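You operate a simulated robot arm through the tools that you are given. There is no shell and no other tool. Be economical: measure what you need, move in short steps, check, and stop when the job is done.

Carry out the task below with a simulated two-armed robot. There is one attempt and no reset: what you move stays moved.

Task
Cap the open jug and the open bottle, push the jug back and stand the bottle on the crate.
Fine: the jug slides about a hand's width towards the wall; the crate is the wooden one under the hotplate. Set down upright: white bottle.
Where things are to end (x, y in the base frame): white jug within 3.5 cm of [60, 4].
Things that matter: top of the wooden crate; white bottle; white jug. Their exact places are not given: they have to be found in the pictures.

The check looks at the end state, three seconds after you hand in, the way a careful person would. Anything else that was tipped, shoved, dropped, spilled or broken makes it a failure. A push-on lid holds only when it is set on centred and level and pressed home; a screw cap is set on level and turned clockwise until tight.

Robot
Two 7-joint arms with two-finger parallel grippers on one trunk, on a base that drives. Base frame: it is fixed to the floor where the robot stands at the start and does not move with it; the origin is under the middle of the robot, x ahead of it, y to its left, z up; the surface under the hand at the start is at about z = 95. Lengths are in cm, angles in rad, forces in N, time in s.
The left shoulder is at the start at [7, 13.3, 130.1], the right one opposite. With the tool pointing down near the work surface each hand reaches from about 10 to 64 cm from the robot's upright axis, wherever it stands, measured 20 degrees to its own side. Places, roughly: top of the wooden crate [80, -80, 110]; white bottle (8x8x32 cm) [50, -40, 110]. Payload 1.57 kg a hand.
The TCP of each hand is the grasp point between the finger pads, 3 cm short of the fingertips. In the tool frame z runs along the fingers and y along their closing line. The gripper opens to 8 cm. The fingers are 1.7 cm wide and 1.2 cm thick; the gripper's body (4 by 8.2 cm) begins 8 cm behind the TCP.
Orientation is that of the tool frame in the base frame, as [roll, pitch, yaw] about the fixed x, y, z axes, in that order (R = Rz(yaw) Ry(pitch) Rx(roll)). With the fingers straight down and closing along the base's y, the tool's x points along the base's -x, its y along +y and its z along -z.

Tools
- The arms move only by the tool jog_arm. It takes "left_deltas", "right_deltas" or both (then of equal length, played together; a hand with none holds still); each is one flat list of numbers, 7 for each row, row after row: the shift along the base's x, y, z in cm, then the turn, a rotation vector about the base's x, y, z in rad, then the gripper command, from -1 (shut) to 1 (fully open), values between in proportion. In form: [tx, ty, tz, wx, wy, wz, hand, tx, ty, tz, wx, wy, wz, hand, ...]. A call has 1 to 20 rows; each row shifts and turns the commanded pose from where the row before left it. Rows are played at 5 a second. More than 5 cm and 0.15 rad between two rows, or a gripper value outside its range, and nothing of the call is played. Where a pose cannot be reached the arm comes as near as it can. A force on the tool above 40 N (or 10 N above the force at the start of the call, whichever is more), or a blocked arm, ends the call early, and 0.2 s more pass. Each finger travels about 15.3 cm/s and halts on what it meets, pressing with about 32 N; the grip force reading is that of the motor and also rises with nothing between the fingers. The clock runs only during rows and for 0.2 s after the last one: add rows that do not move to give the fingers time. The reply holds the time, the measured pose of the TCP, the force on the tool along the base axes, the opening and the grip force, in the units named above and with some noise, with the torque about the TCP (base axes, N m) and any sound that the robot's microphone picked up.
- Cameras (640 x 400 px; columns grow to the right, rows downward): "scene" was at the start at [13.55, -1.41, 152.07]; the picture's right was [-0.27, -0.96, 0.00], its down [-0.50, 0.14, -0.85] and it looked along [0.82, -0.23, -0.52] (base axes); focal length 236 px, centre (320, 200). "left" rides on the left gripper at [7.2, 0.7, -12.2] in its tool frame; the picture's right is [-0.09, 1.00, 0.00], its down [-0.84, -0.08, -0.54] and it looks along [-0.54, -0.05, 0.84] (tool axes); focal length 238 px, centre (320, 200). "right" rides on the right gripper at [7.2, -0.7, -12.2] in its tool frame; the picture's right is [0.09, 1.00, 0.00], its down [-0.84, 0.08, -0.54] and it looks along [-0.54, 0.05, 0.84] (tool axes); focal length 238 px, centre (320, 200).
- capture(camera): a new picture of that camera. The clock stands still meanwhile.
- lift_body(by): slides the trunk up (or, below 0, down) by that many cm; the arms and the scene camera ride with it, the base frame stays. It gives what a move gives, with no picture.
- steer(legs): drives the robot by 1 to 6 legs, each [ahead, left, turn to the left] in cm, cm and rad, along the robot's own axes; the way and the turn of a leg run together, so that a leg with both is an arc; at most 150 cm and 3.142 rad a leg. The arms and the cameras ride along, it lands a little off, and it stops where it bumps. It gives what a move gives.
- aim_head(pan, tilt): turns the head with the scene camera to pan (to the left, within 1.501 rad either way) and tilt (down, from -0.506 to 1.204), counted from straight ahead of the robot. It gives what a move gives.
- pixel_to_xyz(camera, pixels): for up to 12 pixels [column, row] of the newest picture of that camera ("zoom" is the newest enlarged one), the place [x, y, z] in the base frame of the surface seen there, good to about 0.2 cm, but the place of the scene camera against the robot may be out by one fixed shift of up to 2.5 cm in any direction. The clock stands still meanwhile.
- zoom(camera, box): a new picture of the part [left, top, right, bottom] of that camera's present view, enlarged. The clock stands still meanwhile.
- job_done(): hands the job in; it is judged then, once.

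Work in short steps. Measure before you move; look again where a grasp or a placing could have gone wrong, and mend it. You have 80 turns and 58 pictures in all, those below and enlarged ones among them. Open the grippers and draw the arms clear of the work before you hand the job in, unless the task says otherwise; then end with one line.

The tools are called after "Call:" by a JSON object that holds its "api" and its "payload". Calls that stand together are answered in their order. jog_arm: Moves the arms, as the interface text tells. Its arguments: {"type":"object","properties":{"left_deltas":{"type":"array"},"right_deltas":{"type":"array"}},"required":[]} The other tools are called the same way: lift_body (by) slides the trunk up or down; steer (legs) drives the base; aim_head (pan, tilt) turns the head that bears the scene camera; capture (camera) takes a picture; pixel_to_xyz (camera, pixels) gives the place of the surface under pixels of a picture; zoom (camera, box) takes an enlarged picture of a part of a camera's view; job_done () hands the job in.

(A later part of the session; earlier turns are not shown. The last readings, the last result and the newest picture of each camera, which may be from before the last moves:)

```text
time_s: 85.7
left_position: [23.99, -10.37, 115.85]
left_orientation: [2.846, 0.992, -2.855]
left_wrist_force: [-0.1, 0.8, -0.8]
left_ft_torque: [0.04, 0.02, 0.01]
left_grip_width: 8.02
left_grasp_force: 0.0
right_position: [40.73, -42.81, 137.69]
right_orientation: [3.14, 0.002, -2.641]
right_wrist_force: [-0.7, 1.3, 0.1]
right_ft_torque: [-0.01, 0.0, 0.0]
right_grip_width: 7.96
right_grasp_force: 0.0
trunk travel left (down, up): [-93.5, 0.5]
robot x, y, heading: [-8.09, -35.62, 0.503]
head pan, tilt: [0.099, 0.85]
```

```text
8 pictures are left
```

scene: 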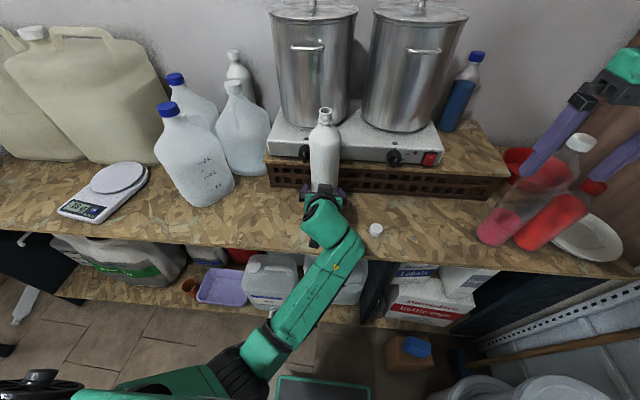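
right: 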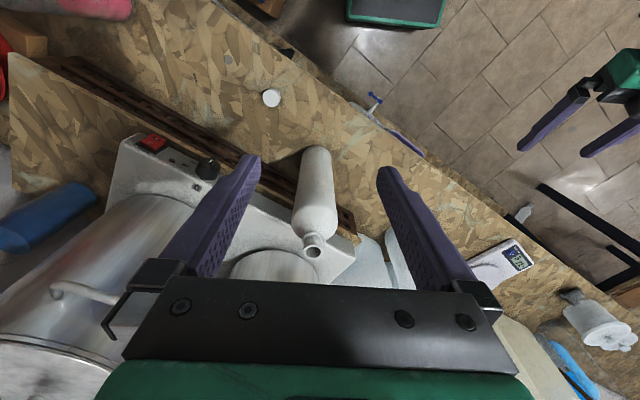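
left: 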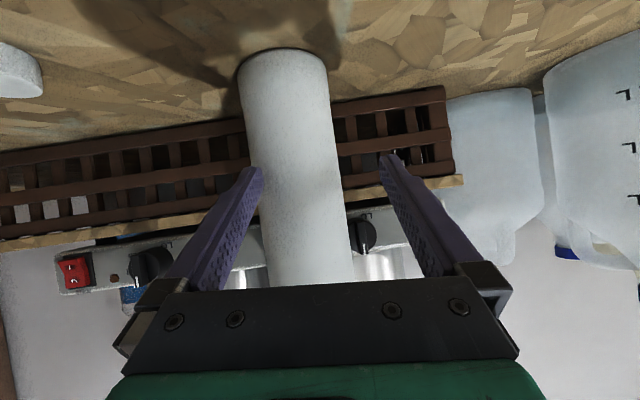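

The bottle is upright. I'll measure its mouth (about (313,248)) and the white cap (271,98).

Call:
{"api": "pixel_to_xyz", "payload": {"camera": "right", "pixels": [[304, 246], [322, 246], [313, 240], [313, 256], [307, 253], [319, 240], [271, 98], [263, 98], [279, 98], [271, 91], [271, 105], [315, 180]]}}

```text
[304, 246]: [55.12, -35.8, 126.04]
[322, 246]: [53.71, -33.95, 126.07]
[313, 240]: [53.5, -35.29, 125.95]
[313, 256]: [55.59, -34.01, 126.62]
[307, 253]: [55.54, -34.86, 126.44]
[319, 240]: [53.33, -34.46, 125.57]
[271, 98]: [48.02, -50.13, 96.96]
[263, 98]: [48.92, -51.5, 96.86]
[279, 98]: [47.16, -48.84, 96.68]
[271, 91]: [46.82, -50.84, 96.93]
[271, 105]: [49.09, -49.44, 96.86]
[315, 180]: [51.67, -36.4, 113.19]
```

Cap at (48.0,-50.15), mouth centre at (54.5,-34.75,126.8). I'll send the right hand over the cap and down to z≈102.

Call:
{"api": "jog_arm", "payload": {"right_deltas": [2.4, -2.4, -2, 0, 0, 0, 1, 2.4, -2.4, -2, 0, 0, 0, 1, 2.4, -2.5, -2, 0, 0, 0, 1, 0, 0, -4, 0, 0, 0, 1, 0, 0, -4, 0, 0, 0, 1, 0, 0, -4, 0, 0, 0, 1, 0, 0, -4, 0, 0, 0, 1, 0, 0, -4, 0, 0, 0, 1, 0, 0, -4, 0, 0, 0, 1, 0, 0, -4, 0, 0, 0, 1, 0, 0, -1.5, 0, 0, 0, 1, 0, 0, 0, 0, 0, 0, 1, 0, 0, 0, 0, 0, 0, 1]}}

Call:
{"api": "capture", "payload": {"camera": "right"}}

```text
time_s: 88.5
left_position: [23.91, -10.44, 115.76]
left_orientation: [2.847, 0.992, -2.856]
left_wrist_force: [-0.1, -0.6, -0.2]
left_ft_torque: [0.01, -0.04, 0.01]
left_grip_width: 8.0
left_grasp_force: 0.0
right_position: [47.92, -50.24, 102.51]
right_orientation: [3.141, 0.001, -2.642]
right_wrist_force: [0.5, -0.1, 0.2]
right_ft_torque: [0.04, 0.0, 0.02]
right_grip_width: 8.02
right_grasp_force: 0.1
trunk travel left (down, up): [-93.5, 0.5]
robot x, y, heading: [-8.35, -35.61, 0.498]
head pan, tilt: [0.099, 0.85]
```

```text
7 pictures are left
```

right: 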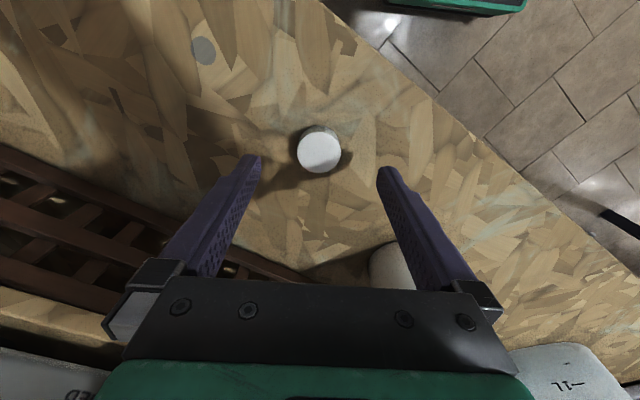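

Call:
{"api": "pixel_to_xyz", "payload": {"camera": "right", "pixels": [[299, 152], [341, 152], [319, 134], [319, 172], [319, 152]]}}

Call:
{"api": "jog_arm", "payload": {"right_deltas": [0, 0, -1.8, 0, 0, 0, 1, 0, 0, -1.8, 0, 0, 0, 1, 0, 0, 0, 0, 0, 0, 1, 0, 0, 0, 0, 0, 0, 0, 0, 0, 0, 0, 0, 0, -0.3, 0, 0, 0, 0, 0, 0, -1, 0, 0, 0, 0, 0, 0, -1, 0, 0, 0, 0, 0, 0, -1]}}

```text
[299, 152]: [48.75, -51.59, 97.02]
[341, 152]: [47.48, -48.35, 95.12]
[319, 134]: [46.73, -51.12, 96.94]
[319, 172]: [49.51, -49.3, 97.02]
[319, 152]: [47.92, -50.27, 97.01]
```

```text
time_s: 90.3
left_position: [23.99, -10.41, 115.79]
left_orientation: [2.847, 0.991, -2.856]
left_wrist_force: [-0.4, 1.1, 0.6]
left_ft_torque: [-0.03, -0.02, 0.01]
left_grip_width: 7.99
left_grasp_force: 0.1
right_position: [47.97, -50.18, 98.58]
right_orientation: [3.141, 0.001, -2.642]
right_wrist_force: [0.1, 0.0, -0.1]
right_ft_torque: [-0.02, -0.02, 0.0]
right_grip_width: 3.19
right_grasp_force: 31.7
trunk travel left (down, up): [-93.5, 0.5]
robot x, y, heading: [-8.65, -35.78, 0.502]
head pan, tilt: [0.099, 0.85]
```

The white cap is gripped (3.19) and centred on the TCP. I'll lift it to z≈133 and carry it over the mouth, turning the hand counter-clockwise 0.75 rad on the way.

Call:
{"api": "jog_arm", "payload": {"right_deltas": [0, 0, 4, 0, 0, 0, -1, 0, 0, 4, 0, 0, 0, -1, 0, 0, 4, 0, 0, 0, -1, 0, 0, 4, 0, 0, 0, -1, 0, 0, 4, 0, 0, 0, -1, 0, 0, 4, 0, 0, 0, -1, 0, 0, 4, 0, 0, 0, -1, 0, 0, 4, 0, 0, 0, -1, 0, 0, 2.4, 0, 0, 0, -1, 1.3, 3.1, 0, 0, 0, 0.15, -1, 1.3, 3.1, 0, 0, 0, 0.15, -1, 1.3, 3.1, 0, 0, 0, 0.15, -1, 1.3, 3.1, 0, 0, 0, 0.15, -1, 1.3, 3.05, 0, 0, 0, 0.15, -1, 0, 0, 0, 0, 0, 0, -1, 0, 0, 0, 0, 0, 0, -1]}}

Call:
{"api": "aim_head", "payload": {"pan": -0.5, "tilt": 0.5}}

Call:
{"api": "zoom", "payload": {"camera": "scene", "box": [240, 130, 400, 230]}}

```text
time_s: 93.7
left_position: [23.89, -10.51, 115.75]
left_orientation: [2.846, 0.992, -2.856]
left_wrist_force: [0.4, -0.2, -0.1]
left_ft_torque: [-0.02, -0.03, 0.0]
left_grip_width: 8.01
left_grasp_force: 0.0
right_position: [54.35, -34.65, 133.19]
right_orientation: [3.141, 0.003, -1.892]
right_wrist_force: [0.2, -0.1, -0.6]
right_ft_torque: [0.02, 0.03, -0.03]
right_grip_width: 3.2
right_grasp_force: 31.9
trunk travel left (down, up): [-93.5, 0.5]
robot x, y, heading: [-8.15, -36.08, 0.496]
head pan, tilt: [0.099, 0.85]
```

```text
time_s: 94.7
left_position: [23.9, -10.43, 115.83]
left_orientation: [2.846, 0.993, -2.855]
left_wrist_force: [0.5, -1.2, 0.0]
left_ft_torque: [0.02, -0.02, 0.01]
left_grip_width: 7.99
left_grasp_force: 0.0
right_position: [54.18, -34.63, 133.07]
right_orientation: [3.14, 0.001, -1.893]
right_wrist_force: [-0.4, 0.1, -0.8]
right_ft_torque: [0.01, 0.01, 0.0]
right_grip_width: 3.18
right_grasp_force: 31.4
trunk travel left (down, up): [-93.5, 0.5]
robot x, y, heading: [-8.41, -36.52, 0.497]
head pan, tilt: [-0.499, 0.499]
```

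```text
4.00 times, centred on (320, 180) of scene
```

zoom: 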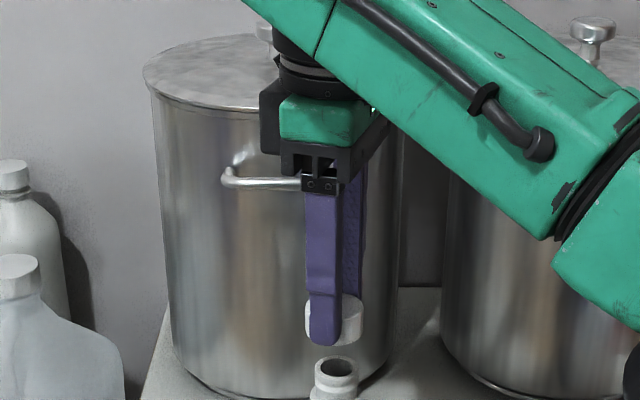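

The cap (305–364) lines up laterally with the mouth (314–358). I'll measure the depth alignment.

Call:
{"api": "pixel_to_xyz", "payload": {"camera": "zoom", "pixels": [[355, 303], [352, 320], [350, 336], [306, 320], [360, 320], [337, 358], [337, 376], [317, 367], [356, 367], [336, 392]]}}

```text
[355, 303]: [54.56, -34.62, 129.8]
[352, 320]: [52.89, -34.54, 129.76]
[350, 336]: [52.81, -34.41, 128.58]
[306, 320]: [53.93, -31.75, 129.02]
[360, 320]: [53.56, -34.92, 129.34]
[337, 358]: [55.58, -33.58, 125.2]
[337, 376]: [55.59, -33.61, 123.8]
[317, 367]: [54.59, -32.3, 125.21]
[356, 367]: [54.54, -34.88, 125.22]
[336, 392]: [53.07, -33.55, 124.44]
```

The mouth is (+0.4,-0.2) from the cap. I'll correct by (+0.35,-0.2) and lower to contact.

Call:
{"api": "jog_arm", "payload": {"right_deltas": [0.35, -0.2, 0, 0, 0, 0, -1, 0, 0, -1, 0, 0, 0, -1, 0, 0, -1, 0, 0, 0, -1, 0, 0, -0.4, 0, 0, 0, -1, 0, 0, -0.2, 0, 0, 0, -1, 0, 0, -0.2, 0, 0, 0, -1, 0, 0, 0, 0, 0, 0, -1]}}

```text
time_s: 96.3
left_position: [23.97, -10.46, 115.83]
left_orientation: [2.845, 0.993, -2.855]
left_wrist_force: [0.0, 0.6, 1.2]
left_ft_torque: [-0.01, 0.04, -0.01]
left_grip_width: 7.97
left_grasp_force: 0.0
right_position: [54.64, -34.89, 130.16]
right_orientation: [-3.14, 0.003, -1.893]
right_wrist_force: [0.8, 0.9, 2.6]
right_ft_torque: [0.05, -0.01, -0.02]
right_grip_width: 3.18
right_grasp_force: 31.7
trunk travel left (down, up): [-93.5, 0.5]
robot x, y, heading: [-8.43, -35.88, 0.499]
head pan, tilt: [-0.499, 0.499]
```

Light contact (2.6 N) at z 130.16. I'll press slightly and screw clockwise 2.4 rad.

Call:
{"api": "jog_arm", "payload": {"right_deltas": [0, 0, -0.15, 0, 0, 0, -1, 0, 0, -0.05, 0, 0, -0.15, -1, 0, 0, -0.02, 0, 0, -0.15, -1, 0, 0, -0.02, 0, 0, -0.15, -1, 0, 0, -0.02, 0, 0, -0.15, -1, 0, 0, -0.02, 0, 0, -0.15, -1, 0, 0, -0.02, 0, 0, -0.15, -1, 0, 0, -0.02, 0, 0, -0.15, -1, 0, 0, -0.02, 0, 0, -0.15, -1, 0, 0, -0.02, 0, 0, -0.15, -1, 0, 0, -0.02, 0, 0, -0.15, -1, 0, 0, -0.02, 0, 0, -0.15, -1, 0, 0, -0.02, 0, 0, -0.15, -1, 0, 0, -0.02, 0, 0, -0.15, -1, 0, 0, -0.02, 0, 0, -0.15, -1, 0, 0, -0.02, 0, 0, -0.15, -1, 0, 0, -0.02, 0, 0, -0.15, -1, 0, 0, 0, 0, 0, 0, -1]}}

```text
time_s: 100.1
left_position: [23.91, -10.38, 115.85]
left_orientation: [2.846, 0.993, -2.858]
left_wrist_force: [-1.0, -0.3, -0.2]
left_ft_torque: [0.03, -0.01, 0.01]
left_grip_width: 8.01
left_grasp_force: 0.0
right_position: [54.76, -34.9, 129.64]
right_orientation: [3.141, 0.002, 1.99]
right_wrist_force: [-0.1, -1.4, -0.7]
right_ft_torque: [-0.01, 0.04, 0.03]
right_grip_width: 3.23
right_grasp_force: 31.6
trunk travel left (down, up): [-93.5, 0.5]
robot x, y, heading: [-8.18, -36.16, 0.5]
head pan, tilt: [-0.499, 0.499]
```

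It followed down with no force. I'll release, rotate back 2.55 rad and check the cap's level.

Call:
{"api": "jog_arm", "payload": {"right_deltas": [0, 0, 0, 0, 0, 0, 0, 0, 0, 0, 0, 0, 0, 0.2, 0, 0, 0, 0, 0, 0.15, 0.2, 0, 0, 0, 0, 0, 0.15, 0.2, 0, 0, 0, 0, 0, 0.15, 0.2, 0, 0, 0, 0, 0, 0.15, 0.2, 0, 0, 0, 0, 0, 0.15, 0.2, 0, 0, 0, 0, 0, 0.15, 0.2, 0, 0, 0, 0, 0, 0.15, 0.2, 0, 0, 0, 0, 0, 0.15, 0.2, 0, 0, 0, 0, 0, 0.15, 0.2, 0, 0, 0, 0, 0, 0.15, 0.2, 0, 0, 0, 0, 0, 0.15, 0.2, 0, 0, 0, 0, 0, 0.15, 0.2, 0, 0, 0, 0, 0, 0.15, 0.2, 0, 0, 0, 0, 0, 0.15, 0.2, 0, 0, 0, 0, 0, 0.15, 0.2, 0, 0, 0, 0, 0, 0.15, 0.2, 0, 0, 0, 0, 0, 0.15, 0.2, 0, 0, 0, 0, 0, 0, 0.2]}}

Call:
{"api": "capture", "payload": {"camera": "right"}}

Call:
{"api": "pixel_to_xyz", "payload": {"camera": "right", "pixels": [[318, 160], [318, 170], [318, 180], [318, 190], [306, 175], [330, 175], [318, 175], [300, 175], [336, 175]]}}

```text
time_s: 104.3
left_position: [24.02, -10.38, 115.86]
left_orientation: [2.846, 0.99, -2.855]
left_wrist_force: [0.6, 0.4, 0.2]
left_ft_torque: [0.01, -0.04, 0.01]
left_grip_width: 7.99
left_grasp_force: 0.1
right_position: [54.67, -34.92, 129.65]
right_orientation: [3.14, 0.001, -1.742]
right_wrist_force: [-0.1, -0.1, 0.3]
right_ft_torque: [0.01, 0.01, 0.0]
right_grip_width: 4.81
right_grasp_force: 0.0
trunk travel left (down, up): [-93.5, 0.5]
robot x, y, heading: [-8.32, -36.32, 0.5]
head pan, tilt: [-0.499, 0.499]
```

```text
5 pictures are left
```

right: 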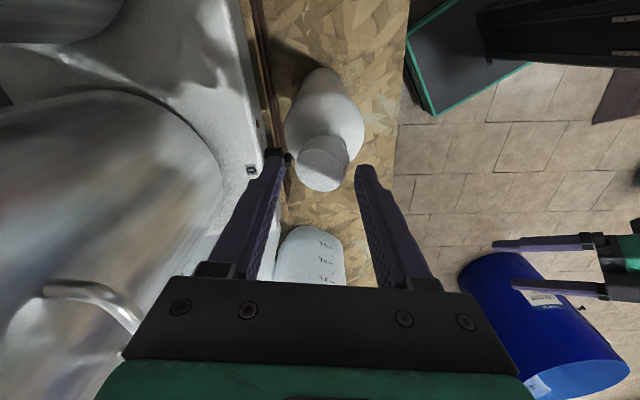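

```text
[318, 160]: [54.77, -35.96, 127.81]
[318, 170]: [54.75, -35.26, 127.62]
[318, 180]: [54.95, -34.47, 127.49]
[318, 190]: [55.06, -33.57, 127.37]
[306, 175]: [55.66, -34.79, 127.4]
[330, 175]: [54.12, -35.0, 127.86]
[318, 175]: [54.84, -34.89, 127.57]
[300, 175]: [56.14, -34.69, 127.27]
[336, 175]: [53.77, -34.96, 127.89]
```

The cap top slopes (127.9 to 127.3), so either the cap or the bottle leans. I'll zoom the scene camera to see which.

Call:
{"api": "zoom", "payload": {"camera": "scene", "box": [260, 190, 400, 330]}}

```text
2.86 times, centred on (330, 260) of scene
```

zoom: 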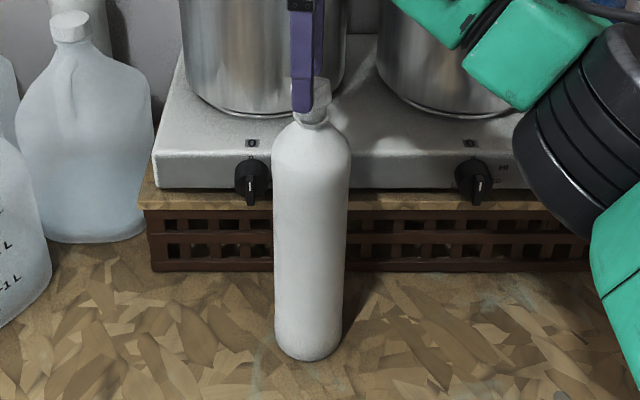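

The bottle is upright but the cap sits crooked, low toward +x+y. I'll take it off: rotate so the fingers close along the slope (which levels it in the grip), grip, then unscrew while rising gently.

Call:
{"api": "jog_arm", "payload": {"right_deltas": [0, 0, 0, 0, 0, -0.15, 0.2, 0, 0, 0, 0, 0, -0.15, 0.2, 0, 0, 0, 0, 0, -0.15, 0.2, 0, 0, 0, 0, 0, -0.15, 0.2, 0, 0, 0, 0, 0, -0.15, 0.2, 0, 0, 0, 0, 0, -0.15, 0.2, 0, 0, 0, 0, 0, -0.15, 0.2, 0, 0, 0, 0, 0, -0.15, 0.2, 0, 0, 0, 0, 0, -0.15, 0.2, 0, 0, 0, 0, 0, -0.15, 0.2, 0, 0, 0, 0, 0, -0.15, 0.2, 0, 0, 0, 0, 0, -0.15, 0.2, 0, 0, 0, 0, 0, -0.15, 0.2, 0, 0, 0, 0, 0, -0.15, 0.2, 0, 0, 0, 0, 0, -0.15, 0.2, 0, 0, 0, 0, 0, -0.1, 0.2, 0, 0, -0.3, 0, 0, 0, 0.2, 0, 0, -0.1, 0, 0, 0, 0.2]}}

Call:
{"api": "jog_arm", "payload": {"right_deltas": [0, 0, 0, 0, 0, 0, -0.3, 0, 0, 0, 0, 0, 0, -1, 0, 0, 0, 0, 0, 0, -1, 0, 0, 0.05, 0, 0, 0.15, -1, 0, 0, 0.05, 0, 0, 0.15, -1, 0, 0, 0.05, 0, 0, 0.15, -1, 0, 0, 0.05, 0, 0, 0.15, -1, 0, 0, 0.05, 0, 0, 0.15, -1, 0, 0, 0.05, 0, 0, 0.15, -1, 0, 0, 0.05, 0, 0, 0.15, -1, 0, 0, 0.05, 0, 0, 0.15, -1, 0, 0, 0.05, 0, 0, 0.15, -1, 0, 0, 0.05, 0, 0, 0.15, -1]}}

```text
time_s: 108.1
left_position: [24.04, -10.41, 115.73]
left_orientation: [2.847, 0.992, -2.857]
left_wrist_force: [-0.2, -0.3, 0.3]
left_ft_torque: [-0.01, 0.0, -0.02]
left_grip_width: 8.0
left_grasp_force: 0.0
right_position: [54.67, -34.99, 129.32]
right_orientation: [-3.141, 0.004, 2.192]
right_wrist_force: [0.0, -1.0, -0.2]
right_ft_torque: [-0.03, 0.01, 0.02]
right_grip_width: 4.79
right_grasp_force: 0.0
trunk travel left (down, up): [-93.5, 0.5]
robot x, y, heading: [-8.57, -36.04, 0.5]
head pan, tilt: [-0.499, 0.499]
```

```text
time_s: 110.9
left_position: [24.07, -10.45, 115.88]
left_orientation: [2.846, 0.993, -2.856]
left_wrist_force: [0.0, 0.2, 0.1]
left_ft_torque: [-0.03, 0.0, -0.02]
left_grip_width: 7.99
left_grasp_force: 0.1
right_position: [54.67, -34.84, 129.75]
right_orientation: [3.141, 0.002, -2.588]
right_wrist_force: [1.1, 0.5, -0.2]
right_ft_torque: [0.01, 0.03, 0.0]
right_grip_width: 3.18
right_grasp_force: 31.7
trunk travel left (down, up): [-93.5, 0.5]
robot x, y, heading: [-8.65, -36.06, 0.497]
head pan, tilt: [-0.499, 0.499]
```

The grip levelled the cap (3.18 wide) and it is moving freely. I'll lift off and step back 5 cm so one picture shows both the cap and the rim.

Call:
{"api": "jog_arm", "payload": {"right_deltas": [0, 0, 0.7, 0, 0, 0, -1, 0, 0, 1, 0, 0, 0, -1, 0, 0, 1.3, 0, 0, 0, -1, -2.1, -1.3, 0.5, 0, 0, 0, -1, -2.15, -1.3, 0, 0, 0, 0, -1, 0, 0, 0, 0, 0, 0, -1]}}

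Call:
{"api": "capture", "payload": {"camera": "right"}}

```text
time_s: 112.3
left_position: [24.02, -10.32, 115.81]
left_orientation: [2.848, 0.989, -2.855]
left_wrist_force: [0.2, 0.8, -0.2]
left_ft_torque: [-0.02, -0.02, 0.01]
left_grip_width: 8.0
left_grasp_force: 0.1
right_position: [50.53, -37.33, 133.3]
right_orientation: [3.142, -0.001, -2.594]
right_wrist_force: [0.3, -0.2, 0.5]
right_ft_torque: [-0.02, -0.02, -0.01]
right_grip_width: 3.22
right_grasp_force: 31.8
trunk travel left (down, up): [-93.5, 0.5]
robot x, y, heading: [-8.53, -36.01, 0.501]
head pan, tilt: [-0.499, 0.499]
```

```text
3 pictures are left
```

right: 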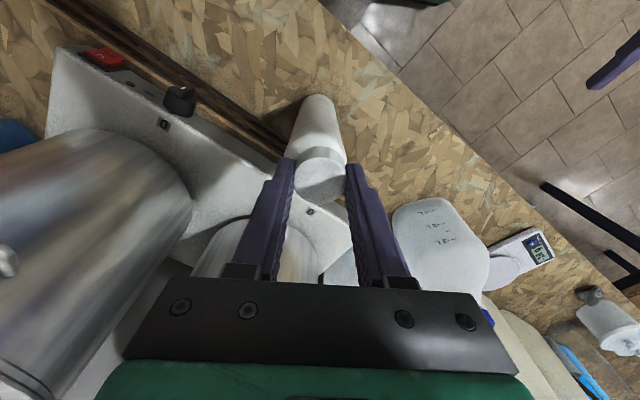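

The cap hides the rim here, but the bottle's body is visible; I'll fit its axis and check the cap's level and centre.

Call:
{"api": "pixel_to_xyz", "payload": {"camera": "right", "pixels": [[299, 180], [341, 180], [320, 164], [320, 198], [320, 180], [298, 118], [305, 112], [317, 108], [328, 112], [335, 118], [317, 125], [317, 140]]}}

```text
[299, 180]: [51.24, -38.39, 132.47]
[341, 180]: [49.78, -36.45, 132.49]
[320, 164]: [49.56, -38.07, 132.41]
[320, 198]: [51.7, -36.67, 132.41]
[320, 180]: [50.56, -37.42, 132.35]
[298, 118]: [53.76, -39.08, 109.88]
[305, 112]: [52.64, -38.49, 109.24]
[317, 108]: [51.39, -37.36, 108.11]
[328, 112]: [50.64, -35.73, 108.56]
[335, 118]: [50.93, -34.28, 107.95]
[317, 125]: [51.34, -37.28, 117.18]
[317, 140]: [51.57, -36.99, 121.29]
```

The cap is now level and centred on the TCP. The bottle fits a radius of about 3.9, so it nearly fills the gripper, which is why side-gripping failed. I'll use one scene zoom to get the rim relative to the cap.

Call:
{"api": "zoom", "payload": {"camera": "scene", "box": [270, 165, 390, 245]}}

```text
5.00 times, centred on (330, 205) of scene
```

zoom: 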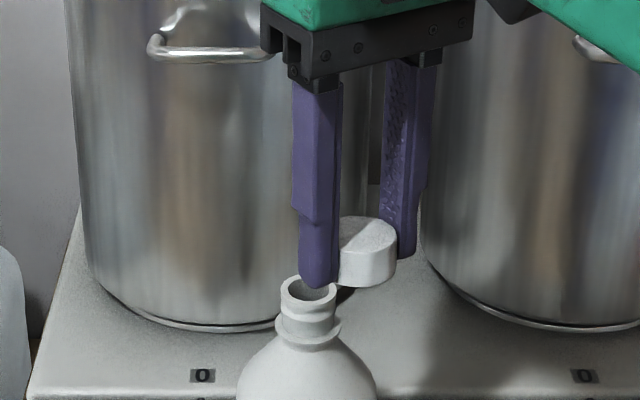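

Call:
{"api": "pixel_to_xyz", "payload": {"camera": "zoom", "pixels": [[284, 294], [333, 296], [308, 312], [293, 306], [323, 308], [290, 283], [394, 240], [388, 231], [365, 221], [345, 240], [370, 253], [392, 248]]}}

```text
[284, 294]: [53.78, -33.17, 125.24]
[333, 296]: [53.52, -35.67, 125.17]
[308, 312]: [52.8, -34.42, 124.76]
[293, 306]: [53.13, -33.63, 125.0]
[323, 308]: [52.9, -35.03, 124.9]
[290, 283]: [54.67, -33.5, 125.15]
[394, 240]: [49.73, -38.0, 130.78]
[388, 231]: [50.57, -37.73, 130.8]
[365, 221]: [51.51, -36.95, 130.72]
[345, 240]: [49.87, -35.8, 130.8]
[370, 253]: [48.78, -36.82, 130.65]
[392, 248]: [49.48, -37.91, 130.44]
```

Rim centre comes out at about (54.4,-35.2), so the earlier set-down was off by (+0.3,+0.3). I'll move to (54.4,-35.15), turn counter-clockwise 0.75, and lower to contact.

Call:
{"api": "jog_arm", "payload": {"right_deltas": [0.78, 0.44, 0, 0, 0, 0.15, -1, 0.78, 0.44, 0, 0, 0, 0.15, -1, 0.77, 0.44, 0, 0, 0, 0.15, -1, 0.77, 0.43, 0, 0, 0, 0.15, -1, 0.77, 0.43, 0, 0, 0, 0.15, -1, 0, 0, 0, 0, 0, 0, -1, 0, 0, -1, 0, 0, 0, -1, 0, 0, -1, 0, 0, 0, -1, 0, 0, -0.8, 0, 0, 0, -1, 0, 0, 0, 0, 0, 0, -1]}}

```text
time_s: 114.5
left_position: [24.01, -10.48, 115.86]
left_orientation: [2.847, 0.995, -2.856]
left_wrist_force: [-0.2, -0.8, -0.9]
left_ft_torque: [0.0, 0.0, 0.0]
left_grip_width: 7.98
left_grasp_force: 0.1
right_position: [54.47, -35.4, 130.32]
right_orientation: [-3.141, 0.0, -1.842]
right_wrist_force: [0.0, -0.1, 0.2]
right_ft_torque: [0.03, -0.02, -0.01]
right_grip_width: 3.22
right_grasp_force: 31.8
trunk travel left (down, up): [-93.5, 0.5]
robot x, y, heading: [-8.32, -36.28, 0.504]
head pan, tilt: [-0.499, 0.499]
```

Call:
{"api": "jog_arm", "payload": {"right_deltas": [0, 0.15, -0.2, 0, 0, 0, -1, 0, 0, -0.2, 0, 0, 0, -1, 0, 0, -0.2, 0, 0, 0, -1, 0, 0, -0.15, 0, 0, 0, -1, 0, 0, 0, 0, 0, 0, -1]}}

```text
time_s: 115.7
left_position: [24.08, -10.3, 115.84]
left_orientation: [2.847, 0.995, -2.856]
left_wrist_force: [0.6, -0.3, -0.2]
left_ft_torque: [0.03, -0.01, 0.0]
left_grip_width: 8.01
left_grasp_force: 0.0
right_position: [54.43, -35.34, 129.55]
right_orientation: [3.141, 0.001, -1.842]
right_wrist_force: [0.9, 0.0, 0.0]
right_ft_torque: [-0.02, -0.01, -0.01]
right_grip_width: 3.21
right_grasp_force: 31.7
trunk travel left (down, up): [-93.5, 0.5]
robot x, y, heading: [-8.52, -35.61, 0.499]
head pan, tilt: [-0.499, 0.499]
```

No contact yet. I'll continue down in small steps.

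Call:
{"api": "jog_arm", "payload": {"right_deltas": [0, 0.1, -0.15, 0, 0, 0, -1, 0, 0, -0.15, 0, 0, 0, -1, 0, 0, 0, 0, 0, 0, -1]}}

```text
time_s: 116.5
left_position: [23.75, -10.36, 116.02]
left_orientation: [2.843, 0.993, -2.856]
left_wrist_force: [0.9, 0.3, -0.2]
left_ft_torque: [0.0, -0.02, 0.0]
left_grip_width: 7.96
left_grasp_force: 0.1
right_position: [54.32, -35.21, 129.55]
right_orientation: [-3.14, 0.003, -1.844]
right_wrist_force: [0.4, -0.1, 8.3]
right_ft_torque: [-0.17, 0.01, 0.02]
right_grip_width: 3.23
right_grasp_force: 31.9
trunk travel left (down, up): [-93.5, 0.5]
robot x, y, heading: [-8.11, -36.09, 0.497]
head pan, tilt: [-0.499, 0.499]
```

The contact torque (τx -0.17 at 8 N) says the cap touches only on its -y side, so it needs to go further to -y. I'll raise it, shift -0.25, and touch again.

Call:
{"api": "jog_arm", "payload": {"right_deltas": [0, 0, 0.5, 0, 0, 0, -1, 0, -0.25, 0, 0, 0, 0, -1, 0, 0, 0, 0, 0, 0, -1, 0, 0, -0.3, 0, 0, 0, -1, 0, 0, -0.2, 0, 0, 0, -1, 0, 0, 0, 0, 0, 0, -1]}}

```text
time_s: 117.9
left_position: [24.03, -10.34, 115.78]
left_orientation: [2.846, 0.992, -2.853]
left_wrist_force: [-0.6, 1.3, 1.4]
left_ft_torque: [-0.02, -0.02, -0.02]
left_grip_width: 8.0
left_grasp_force: 0.0
right_position: [54.32, -35.36, 129.31]
right_orientation: [-3.141, 0.002, -1.844]
right_wrist_force: [-0.2, -0.4, 0.4]
right_ft_torque: [0.01, 0.04, 0.0]
right_grip_width: 3.22
right_grasp_force: 31.8
trunk travel left (down, up): [-93.5, 0.5]
robot x, y, heading: [-8.22, -35.97, 0.504]
head pan, tilt: [-0.499, 0.499]
```

It now goes lower without force. I'll touch down further.

Call:
{"api": "jog_arm", "payload": {"right_deltas": [0, 0, -0.15, 0, 0, 0, -1, 0, 0, -0.1, 0, 0, 0, -1, 0, 0, 0, 0, 0, 0, -1]}}

```text
time_s: 118.7
left_position: [24.02, -10.39, 115.72]
left_orientation: [2.846, 0.993, -2.855]
left_wrist_force: [0.3, -0.3, 0.5]
left_ft_torque: [-0.02, 0.04, 0.02]
left_grip_width: 8.01
left_grasp_force: 0.1
right_position: [54.37, -35.43, 129.1]
right_orientation: [3.141, 0.001, -1.844]
right_wrist_force: [0.1, -0.3, -1.0]
right_ft_torque: [0.0, 0.01, -0.02]
right_grip_width: 3.21
right_grasp_force: 31.3
trunk travel left (down, up): [-93.5, 0.5]
robot x, y, heading: [-8.82, -35.82, 0.503]
head pan, tilt: [-0.499, 0.499]
```

Call:
{"api": "jog_arm", "payload": {"right_deltas": [0, 0, -0.15, 0, 0, 0, -1, 0, 0, -0.15, 0, 0, 0, -1, 0, 0, 0, 0, 0, 0, -1]}}

```text
time_s: 119.5
left_position: [23.99, -10.44, 115.77]
left_orientation: [2.847, 0.993, -2.854]
left_wrist_force: [0.3, -0.6, -0.5]
left_ft_torque: [0.01, 0.0, 0.02]
left_grip_width: 7.98
left_grasp_force: 0.2
right_position: [54.37, -35.43, 128.78]
right_orientation: [3.141, 0.001, -1.843]
right_wrist_force: [-0.2, -0.4, -0.4]
right_ft_torque: [0.02, -0.02, -0.02]
right_grip_width: 3.21
right_grasp_force: 32.0
trunk travel left (down, up): [-93.5, 0.5]
robot x, y, heading: [-8.39, -36.12, 0.499]
head pan, tilt: [-0.499, 0.499]
```

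The cap slips over the neck freely. I'll screw clockwise with downward follow and watch the force.

Call:
{"api": "jog_arm", "payload": {"right_deltas": [0, 0, -0.1, 0, 0, -0.1, -1, 0, 0, -0.1, 0, 0, -0.15, -1, 0, 0, -0.05, 0, 0, -0.15, -1, 0, 0, -0.05, 0, 0, -0.15, -1, 0, 0, -0.03, 0, 0, -0.15, -1, 0, 0, -0.03, 0, 0, -0.15, -1]}}

```text
time_s: 120.9
left_position: [24.08, -10.47, 115.78]
left_orientation: [2.848, 0.993, -2.855]
left_wrist_force: [-0.6, 0.7, 0.0]
left_ft_torque: [0.0, 0.02, -0.01]
left_grip_width: 8.03
left_grasp_force: 0.2
right_position: [54.4, -35.4, 128.53]
right_orientation: [-3.141, 0.002, -2.695]
right_wrist_force: [0.6, -0.5, -0.2]
right_ft_torque: [-0.04, 0.0, 0.01]
right_grip_width: 3.21
right_grasp_force: 31.9
trunk travel left (down, up): [-93.5, 0.5]
robot x, y, heading: [-8.61, -36.04, 0.504]
head pan, tilt: [-0.499, 0.499]
```

Call:
{"api": "jog_arm", "payload": {"right_deltas": [0, 0, -0.05, 0, 0, -0.15, -1, 0, 0, -0.03, 0, 0, -0.15, -1, 0, 0, -0.03, 0, 0, -0.15, -1, 0, 0, -0.03, 0, 0, -0.15, -1, 0, 0, -0.03, 0, 0, -0.15, -1, 0, 0, -0.03, 0, 0, -0.15, -1, 0, 0, -0.03, 0, 0, -0.15, -1, 0, 0, -0.03, 0, 0, -0.15, -1, 0, 0, -0.03, 0, 0, -0.15, -1, 0, 0, -0.03, 0, 0, -0.15, -1, 0, 0, 0, 0, 0, 0, -1]}}

```text
time_s: 123.3
left_position: [23.84, -10.25, 115.87]
left_orientation: [2.848, 0.995, -2.855]
left_wrist_force: [1.1, 0.4, -0.5]
left_ft_torque: [0.01, -0.02, 0.02]
left_grip_width: 7.99
left_grasp_force: 0.2
right_position: [54.19, -35.43, 128.24]
right_orientation: [3.139, 0.003, 2.091]
right_wrist_force: [0.4, 1.3, 5.6]
right_ft_torque: [0.01, -0.07, -0.01]
right_grip_width: 3.23
right_grasp_force: 31.9
trunk travel left (down, up): [-93.5, 0.5]
robot x, y, heading: [-8.41, -36.01, 0.503]
head pan, tilt: [-0.499, 0.499]
5 turns are left
```

Only 5 turns remain, so I'll batch. The cap is level and threading (z 128.24, 5.6 N): three release/rotate back/regrip/turn cycles, pressing in the last one.

Call:
{"api": "jog_arm", "payload": {"right_deltas": [0, 0, 0, 0, 0, 0, 0, 0, 0, 0, 0, 0, 0, 0.2, 0, 0, 0, 0, 0, 0.15, 0.2, 0, 0, 0, 0, 0, 0.15, 0.2, 0, 0, 0, 0, 0, 0.15, 0.2, 0, 0, 0, 0, 0, 0.15, 0.2, 0, 0, 0, 0, 0, 0.15, 0.2, 0, 0, 0, 0, 0, 0.15, 0.2, 0, 0, 0, 0, 0, 0.15, 0.2, 0, 0, 0, 0, 0, 0.15, 0.2, 0, 0, 0, 0, 0, 0.15, 0.2, 0, 0, 0, 0, 0, 0.15, 0.2, 0, 0, 0, 0, 0, 0.15, 0.2, 0, 0, 0, 0, 0, 0.15, 0.2, 0, 0, 0, 0, 0, 0.15, 0.2, 0, 0, 0, 0, 0, 0.15, 0.2, 0, 0, 0, 0, 0, 0.15, 0.2, 0, 0, 0, 0, 0, 0.15, 0.2, 0, 0, 0, 0, 0, 0, 0.2]}}

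Call:
{"api": "jog_arm", "payload": {"right_deltas": [0, 0, 0, 0, 0, 0, -0.3, 0, 0, 0, 0, 0, 0, -1, 0, 0, 0, 0, 0, 0, -1, 0, 0, -0.02, 0, 0, -0.15, -1, 0, 0, -0.02, 0, 0, -0.15, -1, 0, 0, -0.02, 0, 0, -0.15, -1, 0, 0, -0.02, 0, 0, -0.15, -1, 0, 0, -0.02, 0, 0, -0.15, -1, 0, 0, -0.02, 0, 0, -0.15, -1, 0, 0, -0.02, 0, 0, -0.15, -1, 0, 0, -0.02, 0, 0, -0.15, -1, 0, 0, -0.02, 0, 0, -0.15, -1, 0, 0, -0.02, 0, 0, -0.15, -1, 0, 0, -0.02, 0, 0, -0.15, -1, 0, 0, -0.02, 0, 0, -0.15, -1, 0, 0, -0.02, 0, 0, -0.15, -1, 0, 0, -0.02, 0, 0, -0.15, -1, 0, 0, -0.02, 0, 0, -0.15, -1, 0, 0, -0.02, 0, 0, -0.15, -1]}}

Call:
{"api": "jog_arm", "payload": {"right_deltas": [0, 0, 0, 0, 0, 0, 0, 0, 0, 0, 0, 0, 0, 0.2, 0, 0, 0, 0, 0, 0.15, 0.2, 0, 0, 0, 0, 0, 0.15, 0.2, 0, 0, 0, 0, 0, 0.15, 0.2, 0, 0, 0, 0, 0, 0.15, 0.2, 0, 0, 0, 0, 0, 0.15, 0.2, 0, 0, 0, 0, 0, 0.15, 0.2, 0, 0, 0, 0, 0, 0.15, 0.2, 0, 0, 0, 0, 0, 0.15, 0.2, 0, 0, 0, 0, 0, 0.15, 0.2, 0, 0, 0, 0, 0, 0.15, 0.2, 0, 0, 0, 0, 0, 0.15, 0.2, 0, 0, 0, 0, 0, 0.15, 0.2, 0, 0, 0, 0, 0, 0.15, 0.2, 0, 0, 0, 0, 0, 0.15, 0.2, 0, 0, 0, 0, 0, 0.15, 0.2, 0, 0, 0, 0, 0, 0.15, 0.2, 0, 0, 0, 0, 0, 0, 0.2]}}

Call:
{"api": "jog_arm", "payload": {"right_deltas": [0, 0, 0, 0, 0, 0, -0.3, 0, 0, 0, 0, 0, 0, -1, 0, 0, 0, 0, 0, 0, -1, 0, 0, -0.01, 0, 0, -0.15, -1, 0, 0, -0.01, 0, 0, -0.15, -1, 0, 0, -0.01, 0, 0, -0.15, -1, 0, 0, -0.01, 0, 0, -0.15, -1, 0, 0, -0.01, 0, 0, -0.15, -1, 0, 0, -0.01, 0, 0, -0.15, -1, 0, 0, -0.01, 0, 0, -0.15, -1, 0, 0, -0.01, 0, 0, -0.15, -1, 0, 0, -0.01, 0, 0, -0.15, -1, 0, 0, -0.01, 0, 0, -0.15, -1, 0, 0, -0.01, 0, 0, -0.15, -1, 0, 0, -0.01, 0, 0, -0.15, -1, 0, 0, -0.01, 0, 0, -0.15, -1, 0, 0, -0.01, 0, 0, -0.15, -1, 0, 0, -0.01, 0, 0, -0.15, -1, 0, 0, -0.01, 0, 0, -0.15, -1]}}

Call:
{"api": "jog_arm", "payload": {"right_deltas": [0, 0, 0, 0, 0, 0, 0, 0, 0, 0, 0, 0, 0, 0.2, 0, 0, 0, 0, 0, 0.15, 0.2, 0, 0, 0, 0, 0, 0.15, 0.2, 0, 0, 0, 0, 0, 0.15, 0.2, 0, 0, 0, 0, 0, 0.15, 0.2, 0, 0, 0, 0, 0, 0.15, 0.2, 0, 0, 0, 0, 0, 0.15, 0.2, 0, 0, 0, 0, 0, 0.15, 0.2, 0, 0, 0, 0, 0, 0.15, 0.2, 0, 0, 0, 0, 0, 0.15, 0.2, 0, 0, 0, 0, 0, 0.15, 0.2, 0, 0, 0, 0, 0, 0.15, 0.2, 0, 0, 0, 0, 0, 0.15, 0.2, 0, 0, 0, 0, 0, 0.15, 0.2, 0, 0, 0, 0, 0, 0.15, 0.2, 0, 0, 0, 0, 0, 0.15, 0.2, 0, 0, 0, 0, 0, 0.15, 0.2, 0, 0, 0, 0, 0, 0, 0.2]}}

Call:
{"api": "jog_arm", "payload": {"right_deltas": [0, 0, -0.1, 0, 0, 0, 0.2, 0, 0, 0, 0, 0, 0, -0.3, 0, 0, 0, 0, 0, 0, -1, 0, 0, 0, 0, 0, 0, -1, 0, 0, -0.1, 0, 0, -0.15, -1, 0, 0, -0.1, 0, 0, -0.15, -1, 0, 0, -0.1, 0, 0, -0.15, -1, 0, 0, 0, 0, 0, -0.15, -1, 0, 0, 0, 0, 0, -0.15, -1, 0, 0, 0, 0, 0, -0.15, -1, 0, 0, 0, 0, 0, -0.15, -1, 0, 0, 0, 0, 0, -0.15, -1, 0, 0, 0, 0, 0, -0.15, -1, 0, 0, 0, 0, 0, -0.15, -1, 0, 0, 0, 0, 0, -0.15, -1, 0, 0, 0, 0, 0, -0.15, -1]}}

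Call:
{"api": "zoom", "payload": {"camera": "scene", "box": [260, 170, 400, 310]}}

```text
time_s: 127.3
left_position: [23.91, -10.46, 115.8]
left_orientation: [2.847, 0.993, -2.856]
left_wrist_force: [-0.3, -0.1, 0.0]
left_ft_torque: [0.0, -0.03, -0.01]
left_grip_width: 7.97
left_grasp_force: 0.1
right_position: [54.26, -35.33, 128.2]
right_orientation: [3.141, 0.002, -1.791]
right_wrist_force: [0.4, -0.4, -0.2]
right_ft_torque: [0.02, -0.01, -0.02]
right_grip_width: 4.8
right_grasp_force: 0.1
trunk travel left (down, up): [-93.5, 0.5]
robot x, y, heading: [-8.32, -36.06, 0.503]
head pan, tilt: [-0.499, 0.499]
```

```text
time_s: 131.3
left_position: [23.77, -10.41, 115.89]
left_orientation: [2.847, 0.993, -2.855]
left_wrist_force: [-0.7, 0.5, 0.0]
left_ft_torque: [0.0, 0.01, 0.05]
left_grip_width: 8.02
left_grasp_force: 0.0
right_position: [54.07, -35.29, 127.99]
right_orientation: [3.138, 0.005, 2.086]
right_wrist_force: [2.4, 1.3, 14.5]
right_ft_torque: [0.06, -0.15, -0.02]
right_grip_width: 3.2
right_grasp_force: 32.0
trunk travel left (down, up): [-93.5, 0.5]
robot x, y, heading: [-8.47, -36.01, 0.503]
head pan, tilt: [-0.499, 0.499]
```

```text
time_s: 135.3
left_position: [24.01, -10.37, 115.87]
left_orientation: [2.846, 0.994, -2.856]
left_wrist_force: [1.4, -0.1, 0.2]
left_ft_torque: [0.0, 0.04, -0.04]
left_grip_width: 8.0
left_grasp_force: 0.0
right_position: [54.23, -35.44, 127.88]
right_orientation: [3.14, 0.002, -1.791]
right_wrist_force: [-0.6, 0.2, 0.3]
right_ft_torque: [0.0, 0.0, 0.0]
right_grip_width: 4.78
right_grasp_force: 0.0
trunk travel left (down, up): [-93.5, 0.5]
robot x, y, heading: [-8.46, -36.26, 0.502]
head pan, tilt: [-0.499, 0.499]
```

```text
time_s: 139.3
left_position: [23.96, -10.37, 115.88]
left_orientation: [2.847, 0.993, -2.857]
left_wrist_force: [0.6, -0.4, 0.6]
left_ft_torque: [0.01, 0.01, -0.01]
left_grip_width: 7.98
left_grasp_force: 0.1
right_position: [54.27, -35.45, 127.83]
right_orientation: [-3.14, -0.001, 2.088]
right_wrist_force: [0.9, 0.6, 0.2]
right_ft_torque: [0.06, -0.14, 0.03]
right_grip_width: 3.21
right_grasp_force: 32.2
trunk travel left (down, up): [-93.5, 0.5]
robot x, y, heading: [-8.37, -35.75, 0.5]
head pan, tilt: [-0.499, 0.499]
```

```text
time_s: 143.3
left_position: [23.93, -10.51, 115.84]
left_orientation: [2.849, 0.992, -2.857]
left_wrist_force: [0.5, -0.5, 0.5]
left_ft_torque: [0.07, 0.03, 0.01]
left_grip_width: 8.0
left_grasp_force: 0.0
right_position: [54.3, -35.31, 127.64]
right_orientation: [-3.141, 0.001, -1.79]
right_wrist_force: [-0.1, -0.7, -0.4]
right_ft_torque: [-0.02, -0.03, -0.01]
right_grip_width: 4.77
right_grasp_force: 0.0
trunk travel left (down, up): [-93.5, 0.5]
robot x, y, heading: [-8.44, -35.84, 0.5]
head pan, tilt: [-0.499, 0.499]
```

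```text
time_s: 146.7
left_position: [23.65, -10.45, 115.93]
left_orientation: [2.848, 0.996, -2.855]
left_wrist_force: [0.5, 0.1, 0.7]
left_ft_torque: [-0.04, 0.03, -0.01]
left_grip_width: 7.99
left_grasp_force: 0.1
right_position: [54.21, -35.45, 127.48]
right_orientation: [3.139, 0.004, 2.687]
right_wrist_force: [-0.6, -1.8, 14.1]
right_ft_torque: [-0.05, 0.02, 0.23]
right_grip_width: 3.2
right_grasp_force: 31.7
trunk travel left (down, up): [-93.5, 0.5]
robot x, y, heading: [-7.97, -36.18, 0.503]
head pan, tilt: [-0.499, 0.499]
```

```text
2.86 times, centred on (330, 240) of scene
4 turns are left
```

zoom: 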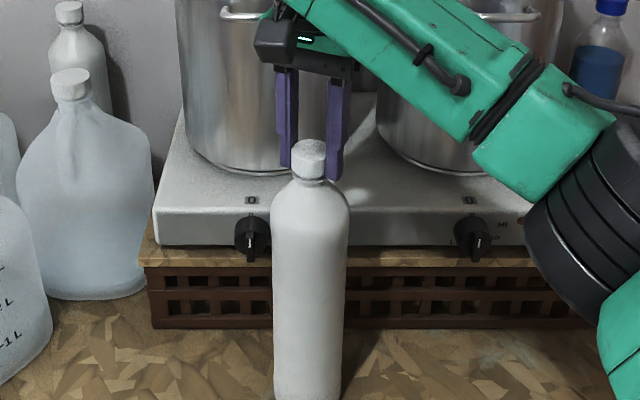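

The cap is level and seated, with torque rising to 0.23. Now I'll do a firmer press-and-turn, then lift the bottle by its capped neck, draw it in, raise it, and drive to face the crate's free end.

Call:
{"api": "jog_arm", "payload": {"right_deltas": [0, 0, -0.15, 0, 0, 0, -1, 0, 0, -0.1, 0, 0, -0.1, -1, 0, 0, 0, 0, 0, -0.15, -1, 0, 0, 0, 0, 0, -0.15, -1, 0, 0, 0, 0, 0, -0.15, -1, 0, 0, 0, 0, 0, -0.15, -1, 0, 0, 0, 0, 0, -0.15, -1, 0, 0, 0, 0, 0, 0, -1]}}

Call:
{"api": "jog_arm", "payload": {"right_deltas": [0, 0, 0.4, 0, 0, 0, -1, 0, 0, 0.8, 0, 0, 0, -1, 0, 0, 0.8, 0, 0, 0, -1, -2.04, -1.3, 0, 0, 0, 0, -1, -2.04, -1.3, 0, 0, 0, 0, -1, -2.04, -1.3, 0, 0, 0, 0, -1, -2.04, -1.3, 0, 0, 0, 0, -1, -2.04, -1.3, 0, 0, 0, 0, -1, 0, 0, 2.5, 0, 0, 0, -1, 0, 0, 2.5, 0, 0, 0, -1, 0, 0, 2.5, 0, 0, 0, -1, 0, 0, 2.5, 0, 0, 0, -1, 0, 0, 2.5, 0, 0, 0, -1, 0, 0, 0, 0, 0, 0, -1]}}

Call:
{"api": "steer", "payload": {"legs": [[0, 0, 0.6], [-33, -16.8, 0], [6.1, -11.9, 0]]}}

```text
time_s: 148.5
left_position: [23.47, -10.31, 116.01]
left_orientation: [2.848, 0.997, -2.854]
left_wrist_force: [0.2, 0.1, -0.3]
left_ft_torque: [0.02, 0.0, 0.0]
left_grip_width: 8.02
left_grasp_force: 0.1
right_position: [53.83, -35.37, 127.49]
right_orientation: [3.136, 0.005, 1.84]
right_wrist_force: [-0.9, -0.5, 26.3]
right_ft_torque: [-0.07, 0.0, 0.24]
right_grip_width: 3.2
right_grasp_force: 31.8
trunk travel left (down, up): [-93.5, 0.5]
robot x, y, heading: [-8.28, -36.19, 0.5]
head pan, tilt: [-0.499, 0.499]
```

```text
time_s: 151.5
left_position: [24.08, -10.39, 115.66]
left_orientation: [2.844, 0.991, -2.857]
left_wrist_force: [0.3, 0.2, 0.3]
left_ft_torque: [0.03, 0.02, 0.03]
left_grip_width: 7.99
left_grasp_force: 0.0
right_position: [44.18, -42.02, 141.38]
right_orientation: [-3.139, 0.001, 1.841]
right_wrist_force: [-0.4, -0.2, -9.1]
right_ft_torque: [-0.04, 0.0, -0.05]
right_grip_width: 3.21
right_grasp_force: 31.5
trunk travel left (down, up): [-93.5, 0.5]
robot x, y, heading: [-8.63, -36.44, 0.5]
head pan, tilt: [-0.499, 0.499]
```

```text
time_s: 154.6
left_position: [3.77, -1.66, 115.91]
left_orientation: [2.84, 0.991, -2.26]
left_wrist_force: [-0.3, -0.3, 0.6]
left_ft_torque: [-0.04, -0.04, -0.01]
left_grip_width: 7.97
left_grasp_force: 0.0
right_position: [38.44, -16.21, 141.34]
right_orientation: [-3.139, 0.001, 2.444]
right_wrist_force: [0.0, 0.8, -9.7]
right_ft_torque: [-0.02, 0.02, 0.02]
right_grip_width: 3.21
right_grasp_force: 32.1
trunk travel left (down, up): [-93.5, 0.5]
robot x, y, heading: [-8.3, -40.92, 1.102]
head pan, tilt: [-0.499, 0.499]
stopped in leg 2: the robot was blocked; the commanded pose is now the measured one
3 turns are left
```

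The bottle is held securely (9.5 N), but the base was blocked behind on the right. I'll step away, turn back to heading 0, draw the bottle left and in, then move right a little and ahead, and look once.

Call:
{"api": "steer", "payload": {"legs": [[5.3, 2.7, 0], [0, 0, -1.1]]}}

Call:
{"api": "jog_arm", "payload": {"right_deltas": [-1, 3.2, 0, 0, 0, 0, -1, -1, 3.2, 0, 0, 0, 0, -1, -1, 3.2, 0, 0, 0, 0, -1, -1, 3.2, 0, 0, 0, 0, -1, 0, 3.2, 0, 0, 0, 0, -1, 0, 0, 0, 0, 0, 0, -1]}}

Call:
{"api": "steer", "payload": {"legs": [[0, -13, 0], [22.8, 0, 0]]}}

Call:
{"api": "aim_head", "payload": {"pan": -0.6, "tilt": 0.6}}

Call:
{"api": "capture", "payload": {"camera": "scene"}}

Call:
{"api": "pixel_to_xyz", "payload": {"camera": "scene", "pixels": [[320, 120], [320, 160], [320, 200], [360, 140], [360, 180], [400, 140], [400, 180], [400, 220], [440, 160], [440, 200], [280, 140], [480, 180]]}}

```text
time_s: 158.4
left_position: [32.69, -29.51, 115.67]
left_orientation: [2.843, 0.989, 2.894]
left_wrist_force: [-0.1, 0.1, 0.0]
left_ft_torque: [-0.02, 0.02, 0.01]
left_grip_width: 8.03
left_grasp_force: 0.1
right_position: [34.1, -67.05, 141.26]
right_orientation: [-3.137, 0.001, 1.311]
right_wrist_force: [-0.9, -0.2, -8.3]
right_ft_torque: [0.0, 0.05, 0.01]
right_grip_width: 3.24
right_grasp_force: 31.8
trunk travel left (down, up): [-93.5, 0.5]
robot x, y, heading: [-8.04, -35.33, -0.033]
head pan, tilt: [-0.499, 0.499]
```

```text
time_s: 159.8
left_position: [32.79, -29.37, 115.77]
left_orientation: [2.841, 0.989, 2.895]
left_wrist_force: [-1.0, 0.1, -0.2]
left_ft_torque: [0.03, 0.01, 0.02]
left_grip_width: 7.99
left_grasp_force: 0.0
right_position: [29.81, -50.9, 141.47]
right_orientation: [-3.138, 0.002, 1.312]
right_wrist_force: [0.4, 0.3, -9.9]
right_ft_torque: [0.0, 0.03, -0.01]
right_grip_width: 3.21
right_grasp_force: 32.4
trunk travel left (down, up): [-93.5, 0.5]
robot x, y, heading: [-7.99, -35.3, -0.031]
head pan, tilt: [-0.499, 0.499]
```

```text
time_s: 161.1
left_position: [32.23, -40.63, 115.66]
left_orientation: [2.832, 0.988, 2.887]
left_wrist_force: [0.2, -0.4, 0.5]
left_ft_torque: [0.04, -0.01, 0.06]
left_grip_width: 7.99
left_grasp_force: 0.1
right_position: [29.69, -62.17, 141.13]
right_orientation: [-3.134, 0.002, 1.31]
right_wrist_force: [0.4, -1.0, -8.8]
right_ft_torque: [-0.09, -0.03, 0.0]
right_grip_width: 3.24
right_grasp_force: 31.9
trunk travel left (down, up): [-93.5, 0.5]
robot x, y, heading: [-8.84, -45.69, -0.029]
head pan, tilt: [-0.499, 0.499]
stopped in leg 1: the robot was blocked; the commanded pose is now the measured one
```

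```text
time_s: 161.7
left_position: [32.24, -40.22, 115.88]
left_orientation: [2.837, 0.988, 2.89]
left_wrist_force: [0.6, -0.3, -0.5]
left_ft_torque: [0.01, 0.0, -0.01]
left_grip_width: 8.01
left_grasp_force: 0.0
right_position: [29.7, -61.9, 141.31]
right_orientation: [-3.138, 0.002, 1.312]
right_wrist_force: [-0.4, -0.5, -8.7]
right_ft_torque: [-0.06, 0.04, 0.0]
right_grip_width: 3.2
right_grasp_force: 32.1
trunk travel left (down, up): [-93.5, 0.5]
robot x, y, heading: [-8.89, -45.95, -0.027]
head pan, tilt: [-0.6, 0.6]
```

```text
0 pictures are left
```

scene: 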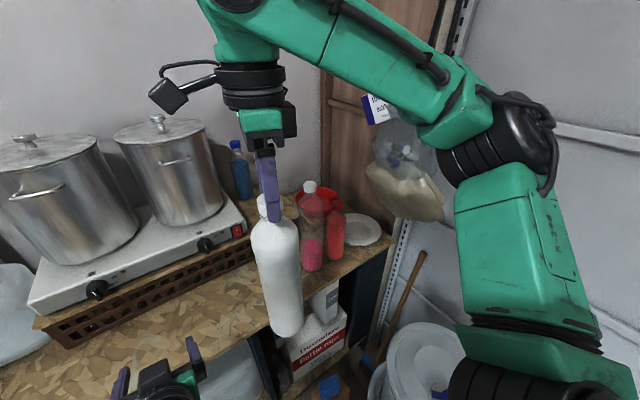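

```text
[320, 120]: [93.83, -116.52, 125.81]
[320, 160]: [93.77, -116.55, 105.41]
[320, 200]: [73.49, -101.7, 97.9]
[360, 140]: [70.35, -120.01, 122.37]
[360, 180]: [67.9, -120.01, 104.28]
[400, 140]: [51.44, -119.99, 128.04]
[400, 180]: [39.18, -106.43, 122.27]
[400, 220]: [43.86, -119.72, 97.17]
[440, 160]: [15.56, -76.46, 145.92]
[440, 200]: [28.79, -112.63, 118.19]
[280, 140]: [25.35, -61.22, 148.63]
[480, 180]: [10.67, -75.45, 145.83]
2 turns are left
```

No pictures are left, and the robot's right side is blocked, but straight ahead is open. I'll raise the left hand clear, ease left off the obstacle, drive ahead 25 cm, and bring the bottle to a waypoint between the hotplate corner and the pink bottle.

Call:
{"api": "jog_arm", "payload": {"left_deltas": [-1.5, 1, 3, 0, 0, 0, 1, -1.5, 1, 3, 0, 0, 0, 1, -1.5, 1, 3, 0, 0, 0, 1, -1.5, 1, 3, 0, 0, 0, 1]}}

Call:
{"api": "steer", "payload": {"legs": [[0, 1.5, 0], [25, 0, 0]]}}

Call:
{"api": "jog_arm", "payload": {"right_deltas": [1.27, -2.97, 0, 0, 0, 0, -1, 1.27, -2.97, 0, 0, 0, 0, -1, 1.27, -2.97, 0, 0, 0, 0, -1, 0, 0, 0, 0, 0, 0, -1]}}

```text
time_s: 162.4
left_position: [30.28, -36.67, 114.51]
left_orientation: [2.57, 0.768, 2.702]
left_wrist_force: [0.2, -0.5, -1.0]
left_ft_torque: [0.01, 0.01, -0.04]
left_grip_width: 7.99
left_grasp_force: 0.1
left hand out of reach, approached as far as the arm can: row 3
right_position: [29.64, -61.69, 141.23]
right_orientation: [-3.133, 0.005, 1.313]
right_wrist_force: [-0.3, 0.8, -9.3]
right_ft_torque: [0.01, -0.03, -0.02]
right_grip_width: 3.24
right_grasp_force: 32.0
trunk travel left (down, up): [-93.5, 0.5]
robot x, y, heading: [-8.59, -45.92, -0.035]
head pan, tilt: [-0.6, 0.6]
stopped in row 3 (left hand): the arm was blocked; the commanded pose is now the measured one
```

```text
time_s: 164.6
left_position: [55.68, -35.72, 114.5]
left_orientation: [2.567, 0.771, 2.706]
left_wrist_force: [0.1, -0.1, 0.0]
left_ft_torque: [0.04, -0.03, 0.04]
left_grip_width: 7.98
left_grasp_force: 0.2
right_position: [55.05, -60.65, 141.52]
right_orientation: [-3.14, 0.003, 1.318]
right_wrist_force: [-0.4, -0.9, -8.7]
right_ft_torque: [0.0, 0.05, -0.01]
right_grip_width: 3.21
right_grasp_force: 32.2
trunk travel left (down, up): [-93.5, 0.5]
robot x, y, heading: [16.86, -44.95, -0.025]
head pan, tilt: [-0.6, 0.6]
```

```text
time_s: 165.6
left_position: [56.07, -35.68, 114.37]
left_orientation: [2.568, 0.769, 2.707]
left_wrist_force: [0.4, -0.4, 0.4]
left_ft_torque: [0.0, 0.01, -0.01]
left_grip_width: 8.02
left_grasp_force: 0.2
right_position: [59.54, -69.52, 141.26]
right_orientation: [-3.137, 0.005, 1.318]
right_wrist_force: [0.4, 0.1, -9.5]
right_ft_torque: [0.02, 0.0, 0.01]
right_grip_width: 3.2
right_grasp_force: 32.1
trunk travel left (down, up): [-93.5, 0.5]
robot x, y, heading: [16.95, -44.98, -0.023]
head pan, tilt: [-0.6, 0.6]
1 turns are left
```

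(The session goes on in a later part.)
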